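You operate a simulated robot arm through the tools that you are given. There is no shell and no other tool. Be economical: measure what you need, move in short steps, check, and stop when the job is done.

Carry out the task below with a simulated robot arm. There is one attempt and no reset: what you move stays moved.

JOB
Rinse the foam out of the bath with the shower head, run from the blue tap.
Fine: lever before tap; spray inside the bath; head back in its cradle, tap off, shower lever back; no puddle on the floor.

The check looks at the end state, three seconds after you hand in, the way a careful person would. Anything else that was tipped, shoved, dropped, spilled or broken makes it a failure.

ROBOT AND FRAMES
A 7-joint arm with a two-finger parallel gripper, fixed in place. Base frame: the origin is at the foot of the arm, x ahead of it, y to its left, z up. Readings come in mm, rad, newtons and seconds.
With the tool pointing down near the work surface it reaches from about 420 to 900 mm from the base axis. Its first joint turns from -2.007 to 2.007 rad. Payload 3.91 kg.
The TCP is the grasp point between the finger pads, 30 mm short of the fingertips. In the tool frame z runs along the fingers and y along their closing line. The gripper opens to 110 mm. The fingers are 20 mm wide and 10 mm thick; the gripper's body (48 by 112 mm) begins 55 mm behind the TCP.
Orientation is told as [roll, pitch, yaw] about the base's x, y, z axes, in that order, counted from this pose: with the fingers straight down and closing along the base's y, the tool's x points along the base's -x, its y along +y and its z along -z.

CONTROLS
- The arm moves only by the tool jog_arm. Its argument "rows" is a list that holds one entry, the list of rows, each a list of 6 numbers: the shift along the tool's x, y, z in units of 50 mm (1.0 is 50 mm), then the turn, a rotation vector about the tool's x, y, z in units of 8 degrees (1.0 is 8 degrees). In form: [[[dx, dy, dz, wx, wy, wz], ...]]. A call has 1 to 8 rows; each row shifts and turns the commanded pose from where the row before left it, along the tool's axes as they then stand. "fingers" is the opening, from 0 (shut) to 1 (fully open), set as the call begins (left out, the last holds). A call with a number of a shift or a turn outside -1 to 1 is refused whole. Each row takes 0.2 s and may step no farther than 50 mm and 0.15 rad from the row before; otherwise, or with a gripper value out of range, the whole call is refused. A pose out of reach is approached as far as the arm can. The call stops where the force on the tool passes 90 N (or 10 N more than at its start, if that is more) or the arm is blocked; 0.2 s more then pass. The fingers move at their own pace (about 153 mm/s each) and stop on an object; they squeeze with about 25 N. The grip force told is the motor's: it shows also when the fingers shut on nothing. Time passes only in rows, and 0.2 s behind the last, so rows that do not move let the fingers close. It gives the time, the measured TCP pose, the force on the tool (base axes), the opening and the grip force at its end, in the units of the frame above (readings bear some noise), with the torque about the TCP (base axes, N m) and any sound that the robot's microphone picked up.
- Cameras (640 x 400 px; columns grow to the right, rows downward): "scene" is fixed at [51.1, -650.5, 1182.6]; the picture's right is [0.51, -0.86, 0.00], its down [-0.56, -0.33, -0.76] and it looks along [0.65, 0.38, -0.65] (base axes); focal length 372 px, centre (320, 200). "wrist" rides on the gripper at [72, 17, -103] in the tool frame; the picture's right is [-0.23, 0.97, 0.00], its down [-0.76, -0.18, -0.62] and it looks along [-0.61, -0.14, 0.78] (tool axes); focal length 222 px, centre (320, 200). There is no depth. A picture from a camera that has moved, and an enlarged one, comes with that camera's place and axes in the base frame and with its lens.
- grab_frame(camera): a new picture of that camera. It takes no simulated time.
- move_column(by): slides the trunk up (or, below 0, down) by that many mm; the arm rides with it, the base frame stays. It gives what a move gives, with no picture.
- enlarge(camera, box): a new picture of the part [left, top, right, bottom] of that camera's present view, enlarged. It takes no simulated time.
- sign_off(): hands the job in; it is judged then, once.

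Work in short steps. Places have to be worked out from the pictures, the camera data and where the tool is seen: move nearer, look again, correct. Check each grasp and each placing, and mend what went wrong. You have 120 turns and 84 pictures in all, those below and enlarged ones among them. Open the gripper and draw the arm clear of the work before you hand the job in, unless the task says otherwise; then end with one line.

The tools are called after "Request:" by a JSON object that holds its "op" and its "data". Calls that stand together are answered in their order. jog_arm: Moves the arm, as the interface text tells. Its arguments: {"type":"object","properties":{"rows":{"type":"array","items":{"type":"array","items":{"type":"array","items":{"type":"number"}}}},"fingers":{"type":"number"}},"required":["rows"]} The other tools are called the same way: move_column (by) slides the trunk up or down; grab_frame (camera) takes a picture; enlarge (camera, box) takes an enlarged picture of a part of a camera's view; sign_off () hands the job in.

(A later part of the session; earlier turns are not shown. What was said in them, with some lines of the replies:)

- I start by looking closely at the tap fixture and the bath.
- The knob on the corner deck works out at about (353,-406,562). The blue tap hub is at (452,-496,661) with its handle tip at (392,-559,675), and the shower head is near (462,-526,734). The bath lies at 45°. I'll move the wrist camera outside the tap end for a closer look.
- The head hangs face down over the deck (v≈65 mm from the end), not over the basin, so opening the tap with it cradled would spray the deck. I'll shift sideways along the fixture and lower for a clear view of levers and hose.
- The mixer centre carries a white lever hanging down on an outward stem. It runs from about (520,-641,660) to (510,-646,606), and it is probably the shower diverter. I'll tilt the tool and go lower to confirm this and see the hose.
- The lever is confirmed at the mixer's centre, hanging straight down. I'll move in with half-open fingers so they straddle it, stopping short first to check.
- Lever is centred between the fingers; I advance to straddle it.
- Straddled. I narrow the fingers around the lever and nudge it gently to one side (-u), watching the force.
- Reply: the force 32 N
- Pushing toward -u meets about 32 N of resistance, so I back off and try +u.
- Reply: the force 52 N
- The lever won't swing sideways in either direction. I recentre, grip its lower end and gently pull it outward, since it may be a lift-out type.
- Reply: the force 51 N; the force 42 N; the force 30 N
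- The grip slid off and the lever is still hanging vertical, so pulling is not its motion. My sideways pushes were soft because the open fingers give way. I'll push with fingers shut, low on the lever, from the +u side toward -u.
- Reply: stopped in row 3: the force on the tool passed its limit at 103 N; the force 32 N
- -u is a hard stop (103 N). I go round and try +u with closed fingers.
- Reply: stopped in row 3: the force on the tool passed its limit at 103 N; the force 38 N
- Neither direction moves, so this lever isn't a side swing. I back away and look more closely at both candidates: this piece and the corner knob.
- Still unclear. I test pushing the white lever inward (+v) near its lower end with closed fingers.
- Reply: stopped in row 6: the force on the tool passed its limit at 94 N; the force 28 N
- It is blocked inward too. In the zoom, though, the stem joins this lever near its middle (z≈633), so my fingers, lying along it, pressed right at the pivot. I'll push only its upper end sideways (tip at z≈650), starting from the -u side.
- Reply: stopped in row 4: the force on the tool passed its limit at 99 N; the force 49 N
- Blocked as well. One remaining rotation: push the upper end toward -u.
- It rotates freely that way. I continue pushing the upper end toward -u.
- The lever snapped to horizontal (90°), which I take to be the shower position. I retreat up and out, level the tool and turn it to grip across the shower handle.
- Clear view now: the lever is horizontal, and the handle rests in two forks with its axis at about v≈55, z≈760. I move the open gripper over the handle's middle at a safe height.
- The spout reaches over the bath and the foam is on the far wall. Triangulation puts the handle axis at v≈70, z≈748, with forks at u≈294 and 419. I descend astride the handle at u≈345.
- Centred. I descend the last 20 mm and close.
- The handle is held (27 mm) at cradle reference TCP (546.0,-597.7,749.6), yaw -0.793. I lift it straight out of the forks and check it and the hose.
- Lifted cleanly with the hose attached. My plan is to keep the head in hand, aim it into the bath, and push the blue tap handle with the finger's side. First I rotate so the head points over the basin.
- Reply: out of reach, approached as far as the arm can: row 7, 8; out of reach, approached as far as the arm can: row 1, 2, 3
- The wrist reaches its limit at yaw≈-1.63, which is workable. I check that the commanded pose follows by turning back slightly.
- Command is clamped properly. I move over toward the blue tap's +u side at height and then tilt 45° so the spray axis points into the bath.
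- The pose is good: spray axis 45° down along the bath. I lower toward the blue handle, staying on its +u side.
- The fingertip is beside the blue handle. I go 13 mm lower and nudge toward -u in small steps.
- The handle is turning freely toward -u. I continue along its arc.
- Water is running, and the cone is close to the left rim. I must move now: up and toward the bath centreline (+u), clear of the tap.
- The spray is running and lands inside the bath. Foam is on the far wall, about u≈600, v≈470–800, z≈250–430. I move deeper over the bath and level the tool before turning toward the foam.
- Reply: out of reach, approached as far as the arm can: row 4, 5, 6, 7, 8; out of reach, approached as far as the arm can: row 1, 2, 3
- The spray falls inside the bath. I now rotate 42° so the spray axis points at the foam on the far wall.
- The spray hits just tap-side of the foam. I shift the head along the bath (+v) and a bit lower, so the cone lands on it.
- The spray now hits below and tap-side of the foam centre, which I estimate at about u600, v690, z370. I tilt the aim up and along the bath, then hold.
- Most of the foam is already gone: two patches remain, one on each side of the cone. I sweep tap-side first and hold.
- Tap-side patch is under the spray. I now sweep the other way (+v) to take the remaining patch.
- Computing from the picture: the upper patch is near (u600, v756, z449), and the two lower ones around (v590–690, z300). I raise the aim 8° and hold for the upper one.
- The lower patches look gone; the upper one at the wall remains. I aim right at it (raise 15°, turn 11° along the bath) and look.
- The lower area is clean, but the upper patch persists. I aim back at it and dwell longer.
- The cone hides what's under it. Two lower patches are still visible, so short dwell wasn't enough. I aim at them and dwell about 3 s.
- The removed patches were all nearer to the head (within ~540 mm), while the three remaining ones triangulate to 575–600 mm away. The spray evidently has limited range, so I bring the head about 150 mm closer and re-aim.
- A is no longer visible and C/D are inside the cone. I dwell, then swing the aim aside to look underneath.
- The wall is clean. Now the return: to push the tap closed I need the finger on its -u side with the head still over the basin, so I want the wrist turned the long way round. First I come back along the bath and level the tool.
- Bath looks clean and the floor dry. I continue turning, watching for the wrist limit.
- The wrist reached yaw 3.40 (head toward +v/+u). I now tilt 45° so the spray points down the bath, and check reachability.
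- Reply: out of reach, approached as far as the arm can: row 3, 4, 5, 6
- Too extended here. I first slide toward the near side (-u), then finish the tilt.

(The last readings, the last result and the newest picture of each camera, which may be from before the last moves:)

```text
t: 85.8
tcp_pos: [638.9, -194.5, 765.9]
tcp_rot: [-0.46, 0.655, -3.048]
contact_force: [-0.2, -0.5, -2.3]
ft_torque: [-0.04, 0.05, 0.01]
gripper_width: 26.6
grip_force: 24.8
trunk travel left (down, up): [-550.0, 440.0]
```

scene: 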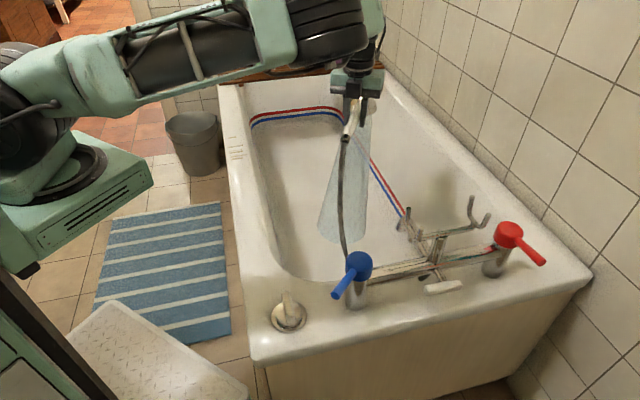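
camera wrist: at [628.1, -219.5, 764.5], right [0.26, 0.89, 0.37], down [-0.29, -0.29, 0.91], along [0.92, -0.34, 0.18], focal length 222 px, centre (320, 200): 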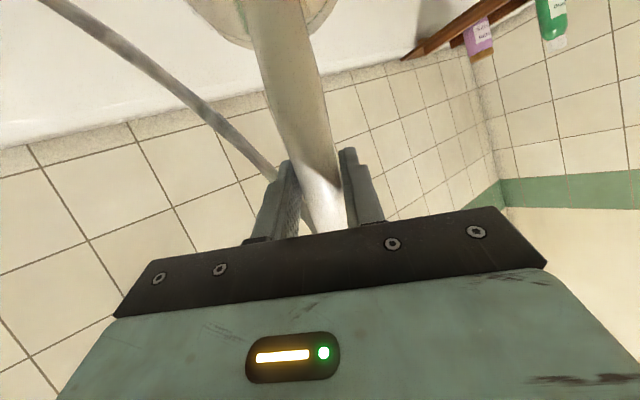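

Tilt is complete: spray axis (v .70, down .71). I travel back toward the tap end along u≈125, at height.

Request:
{"op": "jog_arm", "data": {"rows": [[[-0.571, 0.339, -0.658, 0, 0, 0], [-0.571, 0.339, -0.658, 0, 0, 0], [-0.571, 0.339, -0.658, 0, 0, 0], [-0.571, 0.339, -0.658, 0, 0, 0], [-0.571, 0.339, -0.658, 0, 0, 0], [-0.571, 0.339, -0.658, 0, 0, 0], [-0.571, 0.339, -0.658, 0, 0, 0]]]}}

Request:
{"op": "grab_frame", "data": {"camera": "scene"}}

```text
t: 87.4
tcp_pos: [409.4, -425.0, 766.2]
tcp_rot: [-0.461, 0.656, -3.047]
contact_force: [0.6, 0.1, -2.7]
ft_torque: [-0.04, 0.07, 0.02]
gripper_width: 26.6
grip_force: 25.0
trunk travel left (down, up): [-550.0, 440.0]
```

```text
10 pictures are left
```

scene: 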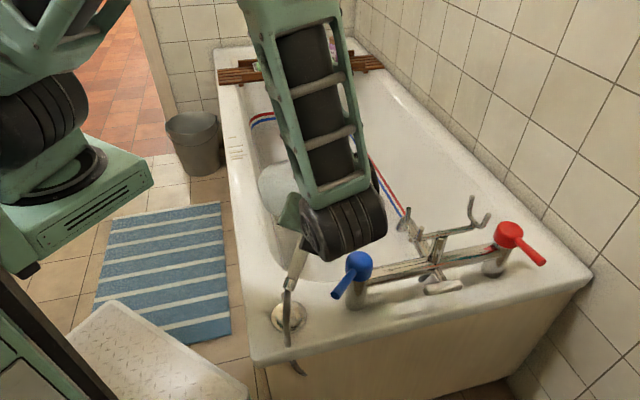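

Request:
{"op": "jog_arm", "data": {"rows": [[[-0.6, 0.356, -0.69, 0, 0, 0], [-0.365, 0.211, 0.426, 0, 0, 0], [-0.365, 0.211, 0.426, 0, 0, 0]]]}}

Request:
{"op": "grab_frame", "data": {"camera": "wrist"}}

```text
t: 88.2
tcp_pos: [373.8, -460.3, 706.0]
tcp_rot: [-0.462, 0.657, -3.047]
contact_force: [0.1, 1.2, -2.4]
ft_torque: [-0.04, 0.01, -0.02]
gripper_width: 26.3
grip_force: 25.6
trunk travel left (down, up): [-550.0, 440.0]
```

```text
9 pictures are left
camera wrist: at [385.1, -521.5, 817.2], right [0.17, -0.86, -0.48], down [-0.98, -0.21, 0.04], along [-0.14, 0.46, -0.88], focal length 222 px, centre (320, 200)
```

wrist: 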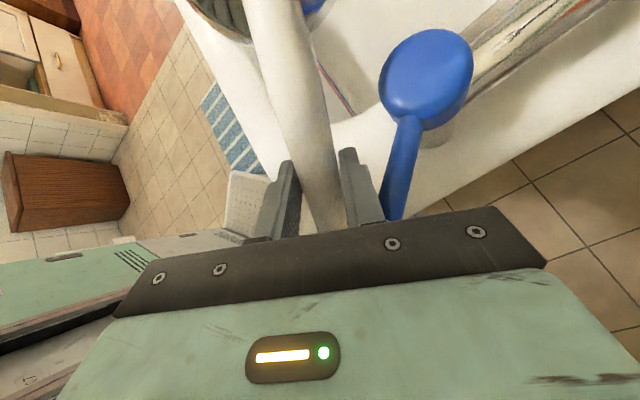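

The blue handle is beside the +y finger as intended. I lower 20 mm and push toward closing in small steps.

Request:
{"op": "jog_arm", "data": {"rows": [[[-0.244, 0.141, 0.284, 0, 0, 0], [-0.015, 0.173, -0.099, 0, 0, 0], [-0.015, 0.173, -0.099, 0, 0, 0], [-0.015, 0.173, -0.099, 0, 0, 0], [-0.015, 0.173, -0.099, 0, 0, 0]]]}}

Request:
{"op": "grab_frame", "data": {"camera": "wrist"}}

```text
t: 89.4
tcp_pos: [374.5, -498.6, 688.2]
tcp_rot: [-0.461, 0.658, -3.047]
contact_force: [-0.8, 1.1, -2.6]
ft_torque: [-0.02, 0.05, 0.03]
gripper_width: 26.3
grip_force: 24.7
trunk travel left (down, up): [-550.0, 440.0]
```

```text
8 pictures are left
camera wrist: at [385.1, -560.1, 797.8], right [0.17, -0.86, -0.48], down [-0.98, -0.21, 0.04], along [-0.14, 0.46, -0.88], focal length 222 px, centre (320, 200)
```

wrist: 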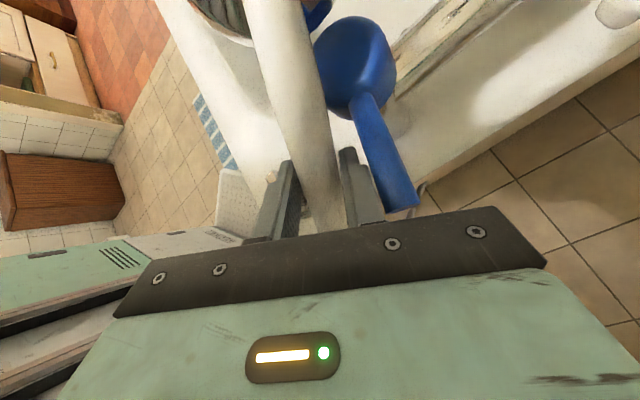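

Request:
{"op": "jog_arm", "data": {"rows": [[[-0.012, 0.138, -0.08, 0, 0, 0], [-0.012, 0.138, -0.08, 0, 0, 0], [0.06, 0.104, 0, 0, 0, 0], [0.06, 0.104, 0, 0, 0, 0]]]}}

```text
t: 90.4
tcp_pos: [376.1, -516.7, 686.4]
tcp_rot: [-0.481, 0.65, -3.053]
contact_force: [-58.9, 63.2, 21.0]
ft_torque: [-0.45, -0.23, -0.31]
gripper_width: 26.0
grip_force: 24.9
trunk travel left (down, up): [-550.0, 440.0]
```

There is a firm stop of 86 N, which should be fully closed. I back off slightly and look.

Request:
{"op": "jog_arm", "data": {"rows": [[[-0.1, -0.17, 0, 0.05, 0, 0], [-0.1, -0.17, 0, 0, 0, 0], [0, 0, 0, 0, 0, 0]]]}}

Request:
{"op": "grab_frame", "data": {"camera": "scene"}}

```text
t: 91.2
tcp_pos: [370.1, -511.1, 686.8]
tcp_rot: [-0.462, 0.658, -3.043]
contact_force: [0.4, 0.2, -2.4]
ft_torque: [0.01, 0.06, -0.01]
gripper_width: 26.4
grip_force: 25.0
trunk travel left (down, up): [-550.0, 440.0]
```

```text
7 pictures are left
```

scene: 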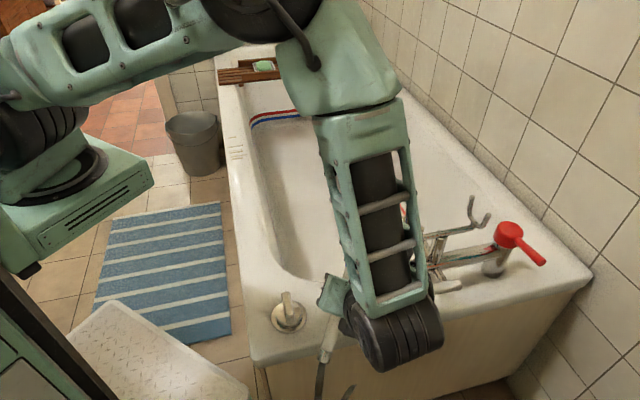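

The tap is against its stop and no spray is visible. I lift clear of the tap and undo the tilt.

Request:
{"op": "jog_arm", "data": {"rows": [[[0.487, -0.282, -0.568, 0, 0, 0], [0.487, -0.282, -0.568, 0, 0, 0], [0.487, -0.282, -0.568, 0, 0, 0], [0.487, -0.282, -0.568, 0, 0, 0], [0, 0, 0, -0.506, -0.861, 0], [0, 0, 0, -0.506, -0.861, 0], [0, 0, 0, -0.506, -0.861, 0], [0, 0, 0, -0.506, -0.861, 0]]]}}

Request:
{"op": "jog_arm", "data": {"rows": [[[0, 0, 0, -0.506, -0.861, 0], [0, 0, 0, -0.31, -0.52, 0], [0, 0, 0, 0, 0, 1], [0, 0, 0, 0, 0, 1], [0, 0, 0, 0, 0, 1], [0, 0, 0, 0, 0, 1], [0, 0, 0, 0, 0, 1], [0, 0, 0, 0, 0, 1]]]}}

Request:
{"op": "grab_frame", "data": {"camera": "scene"}}

```text
t: 93.0
tcp_pos: [367.6, -512.0, 844.4]
tcp_rot: [-0.116, 0.195, -2.898]
contact_force: [-0.5, -1.0, -2.6]
ft_torque: [0.05, 0.01, -0.01]
gripper_width: 26.3
grip_force: 24.9
trunk travel left (down, up): [-550.0, 440.0]
```

```text
t: 94.8
tcp_pos: [370.5, -511.7, 844.2]
tcp_rot: [-0.004, 0.005, 2.556]
contact_force: [-0.4, -0.9, -2.4]
ft_torque: [0.02, 0.0, 0.01]
gripper_width: 26.4
grip_force: 24.6
trunk travel left (down, up): [-550.0, 440.0]
```

```text
6 pictures are left
```

scene: 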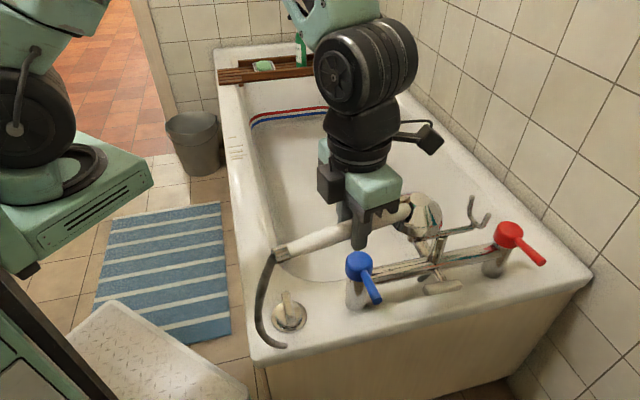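

The spray is off, the blue handle is back in its original position and the floor is dry. I rotate the tool back to the cradle orientation (yaw -0.793).

Request:
{"op": "jog_arm", "data": {"rows": [[[0, 0, 0, 0, 0, 1], [0, 0, 0, 0, 0, 1], [0, 0, 0, 0, 0, 1], [0, 0, 0, 0, 0, 1], [0, 0, 0, 0, 0, 1], [0, 0, 0, 0, 0, 1], [0, 0, 0, 0, 0, 1], [0, 0, 0, 0, 0, 1]]]}}

Request:
{"op": "jog_arm", "data": {"rows": [[[0, 0, 0, 0, 0, 1], [0, 0, 0, 0, 0, 1], [0, 0, 0, 0, 0, 1], [0, 0, 0, 0, 0, 1], [0, 0, 0, 0, 0, 1], [0, 0, 0, 0, 0, 1], [0, 0, 0, 0, 0, 1], [0, 0, 0, 0, 0, 1]]]}}

Request:
{"op": "jog_arm", "data": {"rows": [[[0, 0, 0, 0, 0, 1], [0, 0, 0, 0, 0, 1], [0, 0, 0, 0, 0, 1], [0, 0, 0, 0, 0, 1], [0, 0, 0, 0, 0, 1], [0, 0, 0, 0, 0, 1], [0, 0, 0, 0, 0, 1], [0, 0, 0, 0, 0, 0.97]]]}}

```text
t: 96.6
tcp_pos: [368.8, -511.8, 845.8]
tcp_rot: [-0.004, 0.0, 1.441]
contact_force: [-0.2, 1.0, -3.0]
ft_torque: [0.02, -0.01, 0.01]
gripper_width: 26.5
grip_force: 24.3
trunk travel left (down, up): [-550.0, 440.0]
```

```text
t: 98.4
tcp_pos: [368.3, -511.5, 845.5]
tcp_rot: [0.0, -0.002, 0.325]
contact_force: [-0.5, -0.1, -2.5]
ft_torque: [0.01, 0.0, 0.01]
gripper_width: 26.4
grip_force: 24.7
trunk travel left (down, up): [-550.0, 440.0]
```

```text
t: 100.2
tcp_pos: [369.3, -510.9, 844.4]
tcp_rot: [0.005, -0.002, -0.788]
contact_force: [0.0, 0.0, -2.4]
ft_torque: [-0.02, -0.03, 0.0]
gripper_width: 26.5
grip_force: 24.2
trunk travel left (down, up): [-550.0, 440.0]
```

Now I translate back above the cradle reference point.

Request:
{"op": "jog_arm", "data": {"rows": [[[-0.75, 0.256, 0, 0, 0, 0.04], [-0.75, 0.256, 0, 0, 0, 0], [-0.75, 0.256, 0, 0, 0, 0], [-0.75, 0.256, 0, 0, 0, 0], [-0.722, 0.256, 0, 0, 0, 0], [0, 0, 0, 0, 0, 0]]]}}

Request:
{"op": "enlarge", "data": {"camera": "scene", "box": [340, 150, 540, 300]}}

```text
t: 101.6
tcp_pos: [544.8, -599.6, 848.7]
tcp_rot: [0.003, -0.003, -0.793]
contact_force: [-0.2, 0.8, -2.3]
ft_torque: [0.02, -0.01, -0.04]
gripper_width: 26.6
grip_force: 25.1
trunk travel left (down, up): [-550.0, 440.0]
```

```text
2.67 times, centred on (440, 225) of scene
camera zoom: at [51.1, -650.5, 1182.6], right [0.51, -0.86, 0.0], down [-0.56, -0.33, -0.76], along [0.65, 0.38, -0.65], focal length 991 px, centre (0, 133)
```

zoom: 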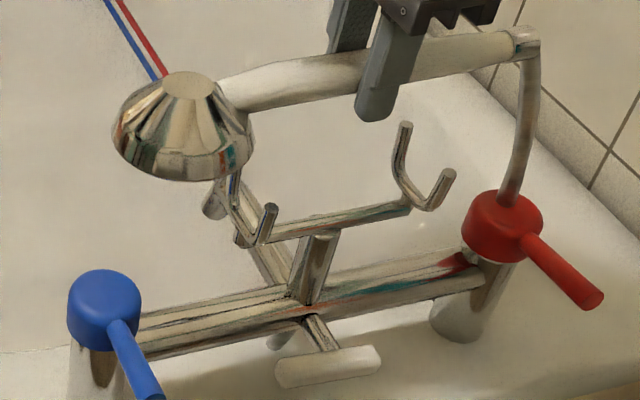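

Aligned above the forks. I lower to the recorded cradle height.

Request:
{"op": "jog_arm", "data": {"rows": [[[0, 0.03, 0.5, 0, 0, 0], [0, 0, 0.5, 0, 0, 0], [0, 0, 0.4, 0, 0, 0], [0, 0, 0.3, 0, 0, 0], [0, 0, 0.2, 0, 0, 0], [0, 0, 0.06, 0, 0, 0], [0, 0, 0, 0, 0, 0]]]}}

```text
t: 103.2
tcp_pos: [545.8, -597.4, 749.4]
tcp_rot: [0.002, -0.004, -0.794]
contact_force: [2.2, -4.2, 16.6]
ft_torque: [-0.08, -0.11, 0.01]
gripper_width: 26.3
grip_force: 25.2
trunk travel left (down, up): [-550.0, 440.0]
```

Seated (contact force at the recorded height). I ease 1 mm up, release, and lift straight up.

Request:
{"op": "jog_arm", "data": {"rows": [[[0, 0, -0.02, 0, 0, 0], [0, 0, 0, 0, 0, 0]]]}}

Request:
{"op": "jog_arm", "data": {"rows": [[[0, 0, 0, 0, 0, 0], [0, 0, 0, 0, 0, 0], [0, 0, 0, 0, 0, 0], [0, 0, -0.4, 0, 0, 0], [0, 0, -0.8, 0, 0, 0], [0, 0, -0.9, 0, 0, 0]]], "fingers": 1}}

Request:
{"op": "enlarge", "data": {"camera": "scene", "box": [340, 150, 540, 300]}}

```text
t: 103.8
tcp_pos: [546.1, -596.7, 749.5]
tcp_rot: [0.004, -0.001, -0.793]
contact_force: [-0.1, -4.3, 6.5]
ft_torque: [-0.5, -0.41, -0.13]
gripper_width: 26.9
grip_force: 25.2
trunk travel left (down, up): [-550.0, 440.0]
```

```text
t: 105.2
tcp_pos: [546.9, -598.5, 852.2]
tcp_rot: [0.003, -0.001, -0.792]
contact_force: [0.3, -0.5, -0.9]
ft_torque: [0.01, -0.04, 0.0]
gripper_width: 110.2
grip_force: 0.0
trunk travel left (down, up): [-550.0, 440.0]
```

```text
2.67 times, centred on (440, 225) of scene
camera zoom: at [51.1, -650.5, 1182.6], right [0.51, -0.86, 0.0], down [-0.56, -0.33, -0.76], along [0.65, 0.38, -0.65], focal length 991 px, centre (0, 133)
```

zoom: 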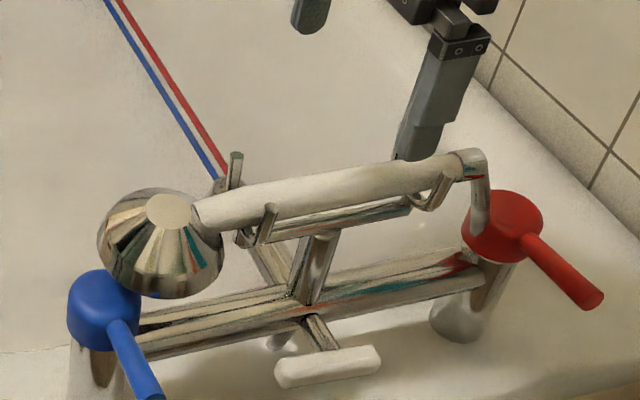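

The head is back in its cradle exactly as before. For the lever, I back out beyond the bath end, close the fingers, turn to yaw 0.785 and tilt as I did before.

Request:
{"op": "jog_arm", "data": {"rows": [[[0, -0.9, 0, 0, 0, 0], [0, -0.9, 0, 0, 0, 0], [0, -0.9, 0, 0, 0, 0], [0, -0.9, 0, 0, 0, 0], [0, 0, 0, 0, 0, -1], [0, 0, 0, 0, 0, -1], [0, 0, 0, 0, 0, -1], [0, 0, 0, 0, 0, -1]]], "fingers": 0}}

Request:
{"op": "jog_arm", "data": {"rows": [[[0, 0, 0, 0, 0, -1], [0, 0, 0, 0, 0, -1], [0, 0, 0, 0, 0, -1], [0, 0, 0, 0, 0, -1], [0, 0, 0, 0, 0, -1], [0, 0, 0, 0, 0, -1], [0, 0, 0, 0, 0, -1], [0, 0, 0, 0, 0, -0.3]]]}}

Request:
{"op": "jog_arm", "data": {"rows": [[[0, 0, 0, 0, -0.9, 0], [0, 0, 0, 0, -0.9, 0], [0, 0, 0, 0, -0.9, 0], [0, 0, 0, 0, -0.9, 0]]]}}

```text
t: 107.0
tcp_pos: [418.2, -724.3, 853.7]
tcp_rot: [0.001, -0.003, -0.232]
contact_force: [-0.4, -1.0, -0.8]
ft_torque: [0.02, -0.01, 0.01]
gripper_width: 0.1
grip_force: 25.3
trunk travel left (down, up): [-550.0, 440.0]
```

```text
t: 108.8
tcp_pos: [418.5, -725.1, 853.7]
tcp_rot: [-0.001, -0.003, 0.788]
contact_force: [0.0, -0.6, 0.6]
ft_torque: [0.0, 0.02, 0.02]
gripper_width: 0.0
grip_force: 25.1
trunk travel left (down, up): [-550.0, 440.0]
```

```text
t: 109.8
tcp_pos: [419.2, -723.3, 853.7]
tcp_rot: [-0.002, -0.507, 0.788]
contact_force: [1.1, 0.6, -0.1]
ft_torque: [-0.01, 0.0, -0.02]
gripper_width: 0.1
grip_force: 24.8
trunk travel left (down, up): [-550.0, 440.0]
```

I bring the closed fingertip over the lever's +u end (u≈374, v≈13), then press straight down in small steps.

Request:
{"op": "jog_arm", "data": {"rows": [[[-0.076, -0.124, 0.73, 0, 0, 0], [-0.076, -0.124, 0.73, 0, 0, 0], [-0.076, -0.124, 0.73, 0, 0, 0], [-0.076, -0.124, 0.73, 0, 0, 0], [-0.076, -0.124, 0.73, 0, 0, 0]]]}}

Request:
{"op": "jog_arm", "data": {"rows": [[[0.097, 0, 0.175, 0, 0, 0], [0.097, 0, 0.175, 0, 0, 0], [0.097, 0, 0.175, 0, 0, 0], [0.097, 0, 0.175, 0, 0, 0], [0.097, 0, 0.175, 0, 0, 0], [0.097, 0, 0.175, 0, 0, 0]]]}}

Request:
{"op": "grab_frame", "data": {"camera": "wrist"}}

```text
t: 111.0
tcp_pos: [515.5, -671.5, 705.2]
tcp_rot: [-0.002, -0.505, 0.789]
contact_force: [-0.4, -0.7, 0.7]
ft_torque: [0.0, -0.01, 0.02]
gripper_width: 0.0
grip_force: 24.9
trunk travel left (down, up): [-550.0, 440.0]
```

```text
t: 112.4
tcp_pos: [515.4, -672.6, 642.0]
tcp_rot: [-0.001, -0.506, 0.784]
contact_force: [-0.8, -0.4, 0.0]
ft_torque: [-0.02, 0.04, 0.0]
gripper_width: 0.0
grip_force: 25.5
trunk travel left (down, up): [-550.0, 440.0]
```

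```text
3 pictures are left
camera wrist: at [422.5, -740.8, 696.7], right [-0.55, 0.83, 0.11], down [0.38, 0.13, 0.91], along [0.74, 0.54, -0.39], focal length 222 px, centre (320, 200)
```

wrist: 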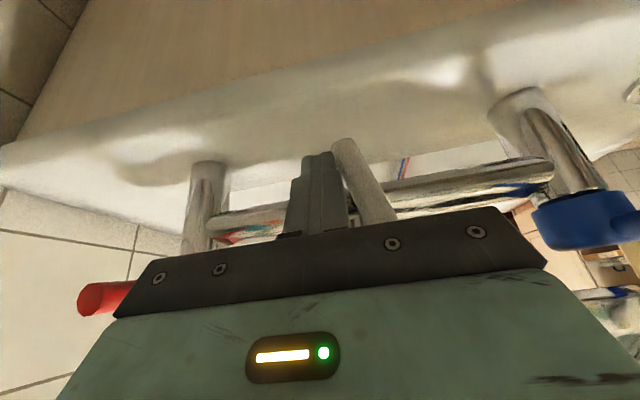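

The lever is nearly vertical with the finger beside its lower end. I lower slightly and push that end toward -u to finish.

Request:
{"op": "jog_arm", "data": {"rows": [[[0.078, 0, 0.14, 0, 0, 0], [0, 0.08, 0, 0, 0, 0], [0, 0.08, 0, 0, 0, 0], [0, 0.08, 0, 0, 0, 0], [0, 0.06, 0, 0, 0, 0]]]}}

```text
t: 113.5
tcp_pos: [513.9, -669.2, 638.3]
tcp_rot: [-0.038, -0.497, 0.799]
contact_force: [14.4, -22.7, -9.3]
ft_torque: [-0.49, -0.08, -0.18]
gripper_width: 0.2
grip_force: 25.2
trunk travel left (down, up): [-550.0, 440.0]
stopped in row 5: the force on the tool passed its limit at 95 N (the readings are from after the stop); the commanded pose is now the measured one
```

It reached the same hard stop as at the start (u≈372), so the lever should be vertical. I back off and out, then check.

Request:
{"op": "jog_arm", "data": {"rows": [[[0, -0.2, 0, 0, 0, 0], [0.5, 0, -0.7, 0, 0, 0], [0.5, 0, -0.7, 0, 0, 0], [0.5, 0, -0.7, 0, 0, 0], [0.3, 0, -0.9, 0, 0, 0], [0.3, 0, -0.9, 0, 0, 0], [0, 0, -0.9, 0, 0.6, 0], [0, 0, -0.9, 0, 0.6, 0]]], "fingers": 0}}

Request:
{"op": "jog_arm", "data": {"rows": [[[0, 0, -0.9, 0, 0.6, 0], [0, 0, -0.9, 0, 0.6, 0], [0, 0.9, 0, 0, 0.6, 0], [0, 0.9, 0, 0, 0.6, 0], [0, 0.9, 0, 0, 0, 0]]], "fingers": 1}}

Request:
{"op": "grab_frame", "data": {"camera": "scene"}}

```text
t: 115.3
tcp_pos: [359.0, -791.9, 836.9]
tcp_rot: [-0.028, -0.332, 0.792]
contact_force: [0.8, -0.1, -0.4]
ft_torque: [0.0, 0.05, 0.02]
gripper_width: 0.0
grip_force: 24.7
out of reach, approached as far as the arm can: row 5, 6, 8
trunk travel left (down, up): [-550.0, 440.0]
```

```text
t: 116.5
tcp_pos: [249.6, -824.7, 944.3]
tcp_rot: [-0.024, 0.003, 0.785]
contact_force: [0.3, -0.4, 0.4]
ft_torque: [-0.01, 0.0, 0.0]
gripper_width: 109.8
grip_force: 0.0
out of reach, approached as far as the arm can: row 2, 3, 4, 5
trunk travel left (down, up): [-550.0, 440.0]
```

```text
2 pictures are left
```

scene: 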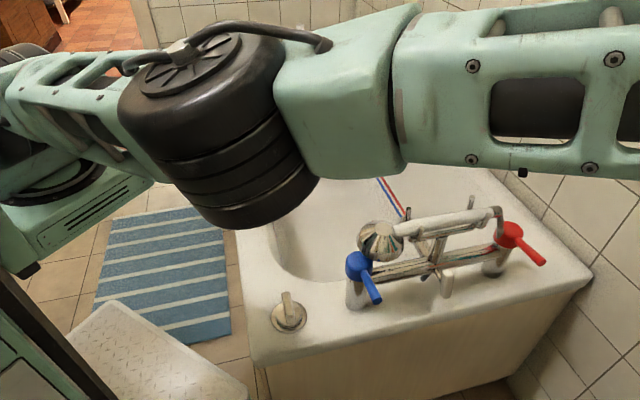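

The lever hangs vertical again, the head is cradled and both taps look as at the start. I draw the arm back to near its starting place and do a final check.

Request:
{"op": "jog_arm", "data": {"rows": [[[-0.54, 0.73, 0, 0, 0, 0], [-0.54, 0.73, 0, 0, 0, 0], [-0.54, 0.73, 0, 0, 0, 0], [-0.54, 0.73, 0, 0, 0, 0], [-0.54, 0.73, 0, 0, 0, 0], [-0.54, 0.73, 0, 0, 0, 0], [-0.54, 0.73, 0, 0, 0, 0]]]}}

Request:
{"op": "grab_frame", "data": {"camera": "scene"}}

Request:
{"op": "enlarge", "data": {"camera": "scene", "box": [240, 100, 580, 312]}}

```text
t: 118.1
tcp_pos: [204.4, -507.3, 938.9]
tcp_rot: [-0.026, 0.004, 0.785]
contact_force: [-0.1, 0.8, 0.1]
ft_torque: [0.07, -0.01, 0.03]
gripper_width: 110.1
grip_force: 0.0
out of reach, approached as far as the arm can: row 1
trunk travel left (down, up): [-550.0, 440.0]
```

```text
1 pictures are left
```

scene: 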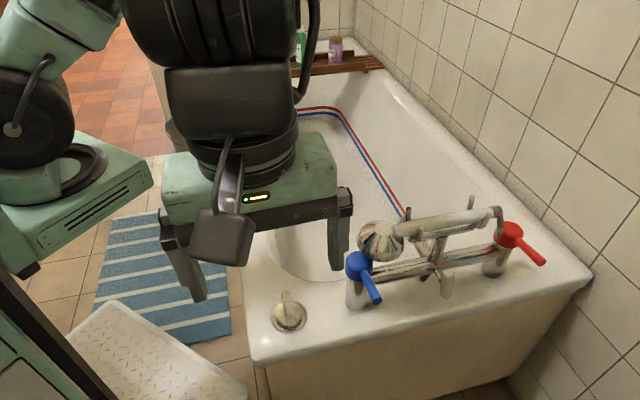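

```text
1.88 times, centred on (410, 206) of scene
camera zoom: at [51.1, -650.5, 1182.6], right [0.51, -0.86, 0.0], down [-0.56, -0.33, -0.76], along [0.65, 0.38, -0.65], focal length 699 px, centre (151, 189)
```

zoom: 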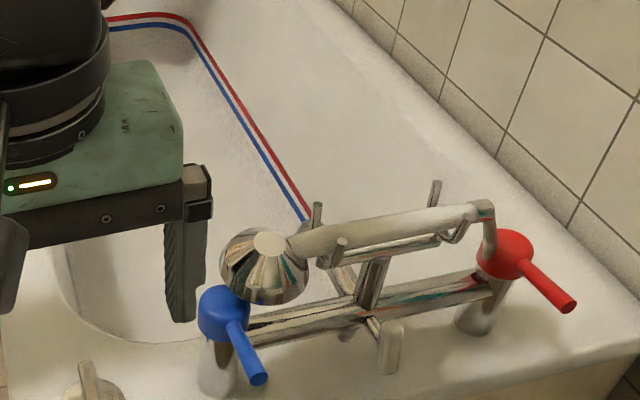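

The final pictures show no foam on the bath wall, the head in its cradle, the blue tap closed, the lever hanging down and the visible floor dry. The gripper is open and clear of the work, so I hand in.

Request:
{"op": "sign_off", "data": {}}

```text
The job is handed in.
```

I rinsed the foam out of the bath with the shower head, running from the blue tap. The head is back in its cradle, the tap is off and the lever is down again. The last pictures show no foam and a dry floor where it is in view, though for a moment as the tap opened the spray came close to, and may have wetted, the left rim.
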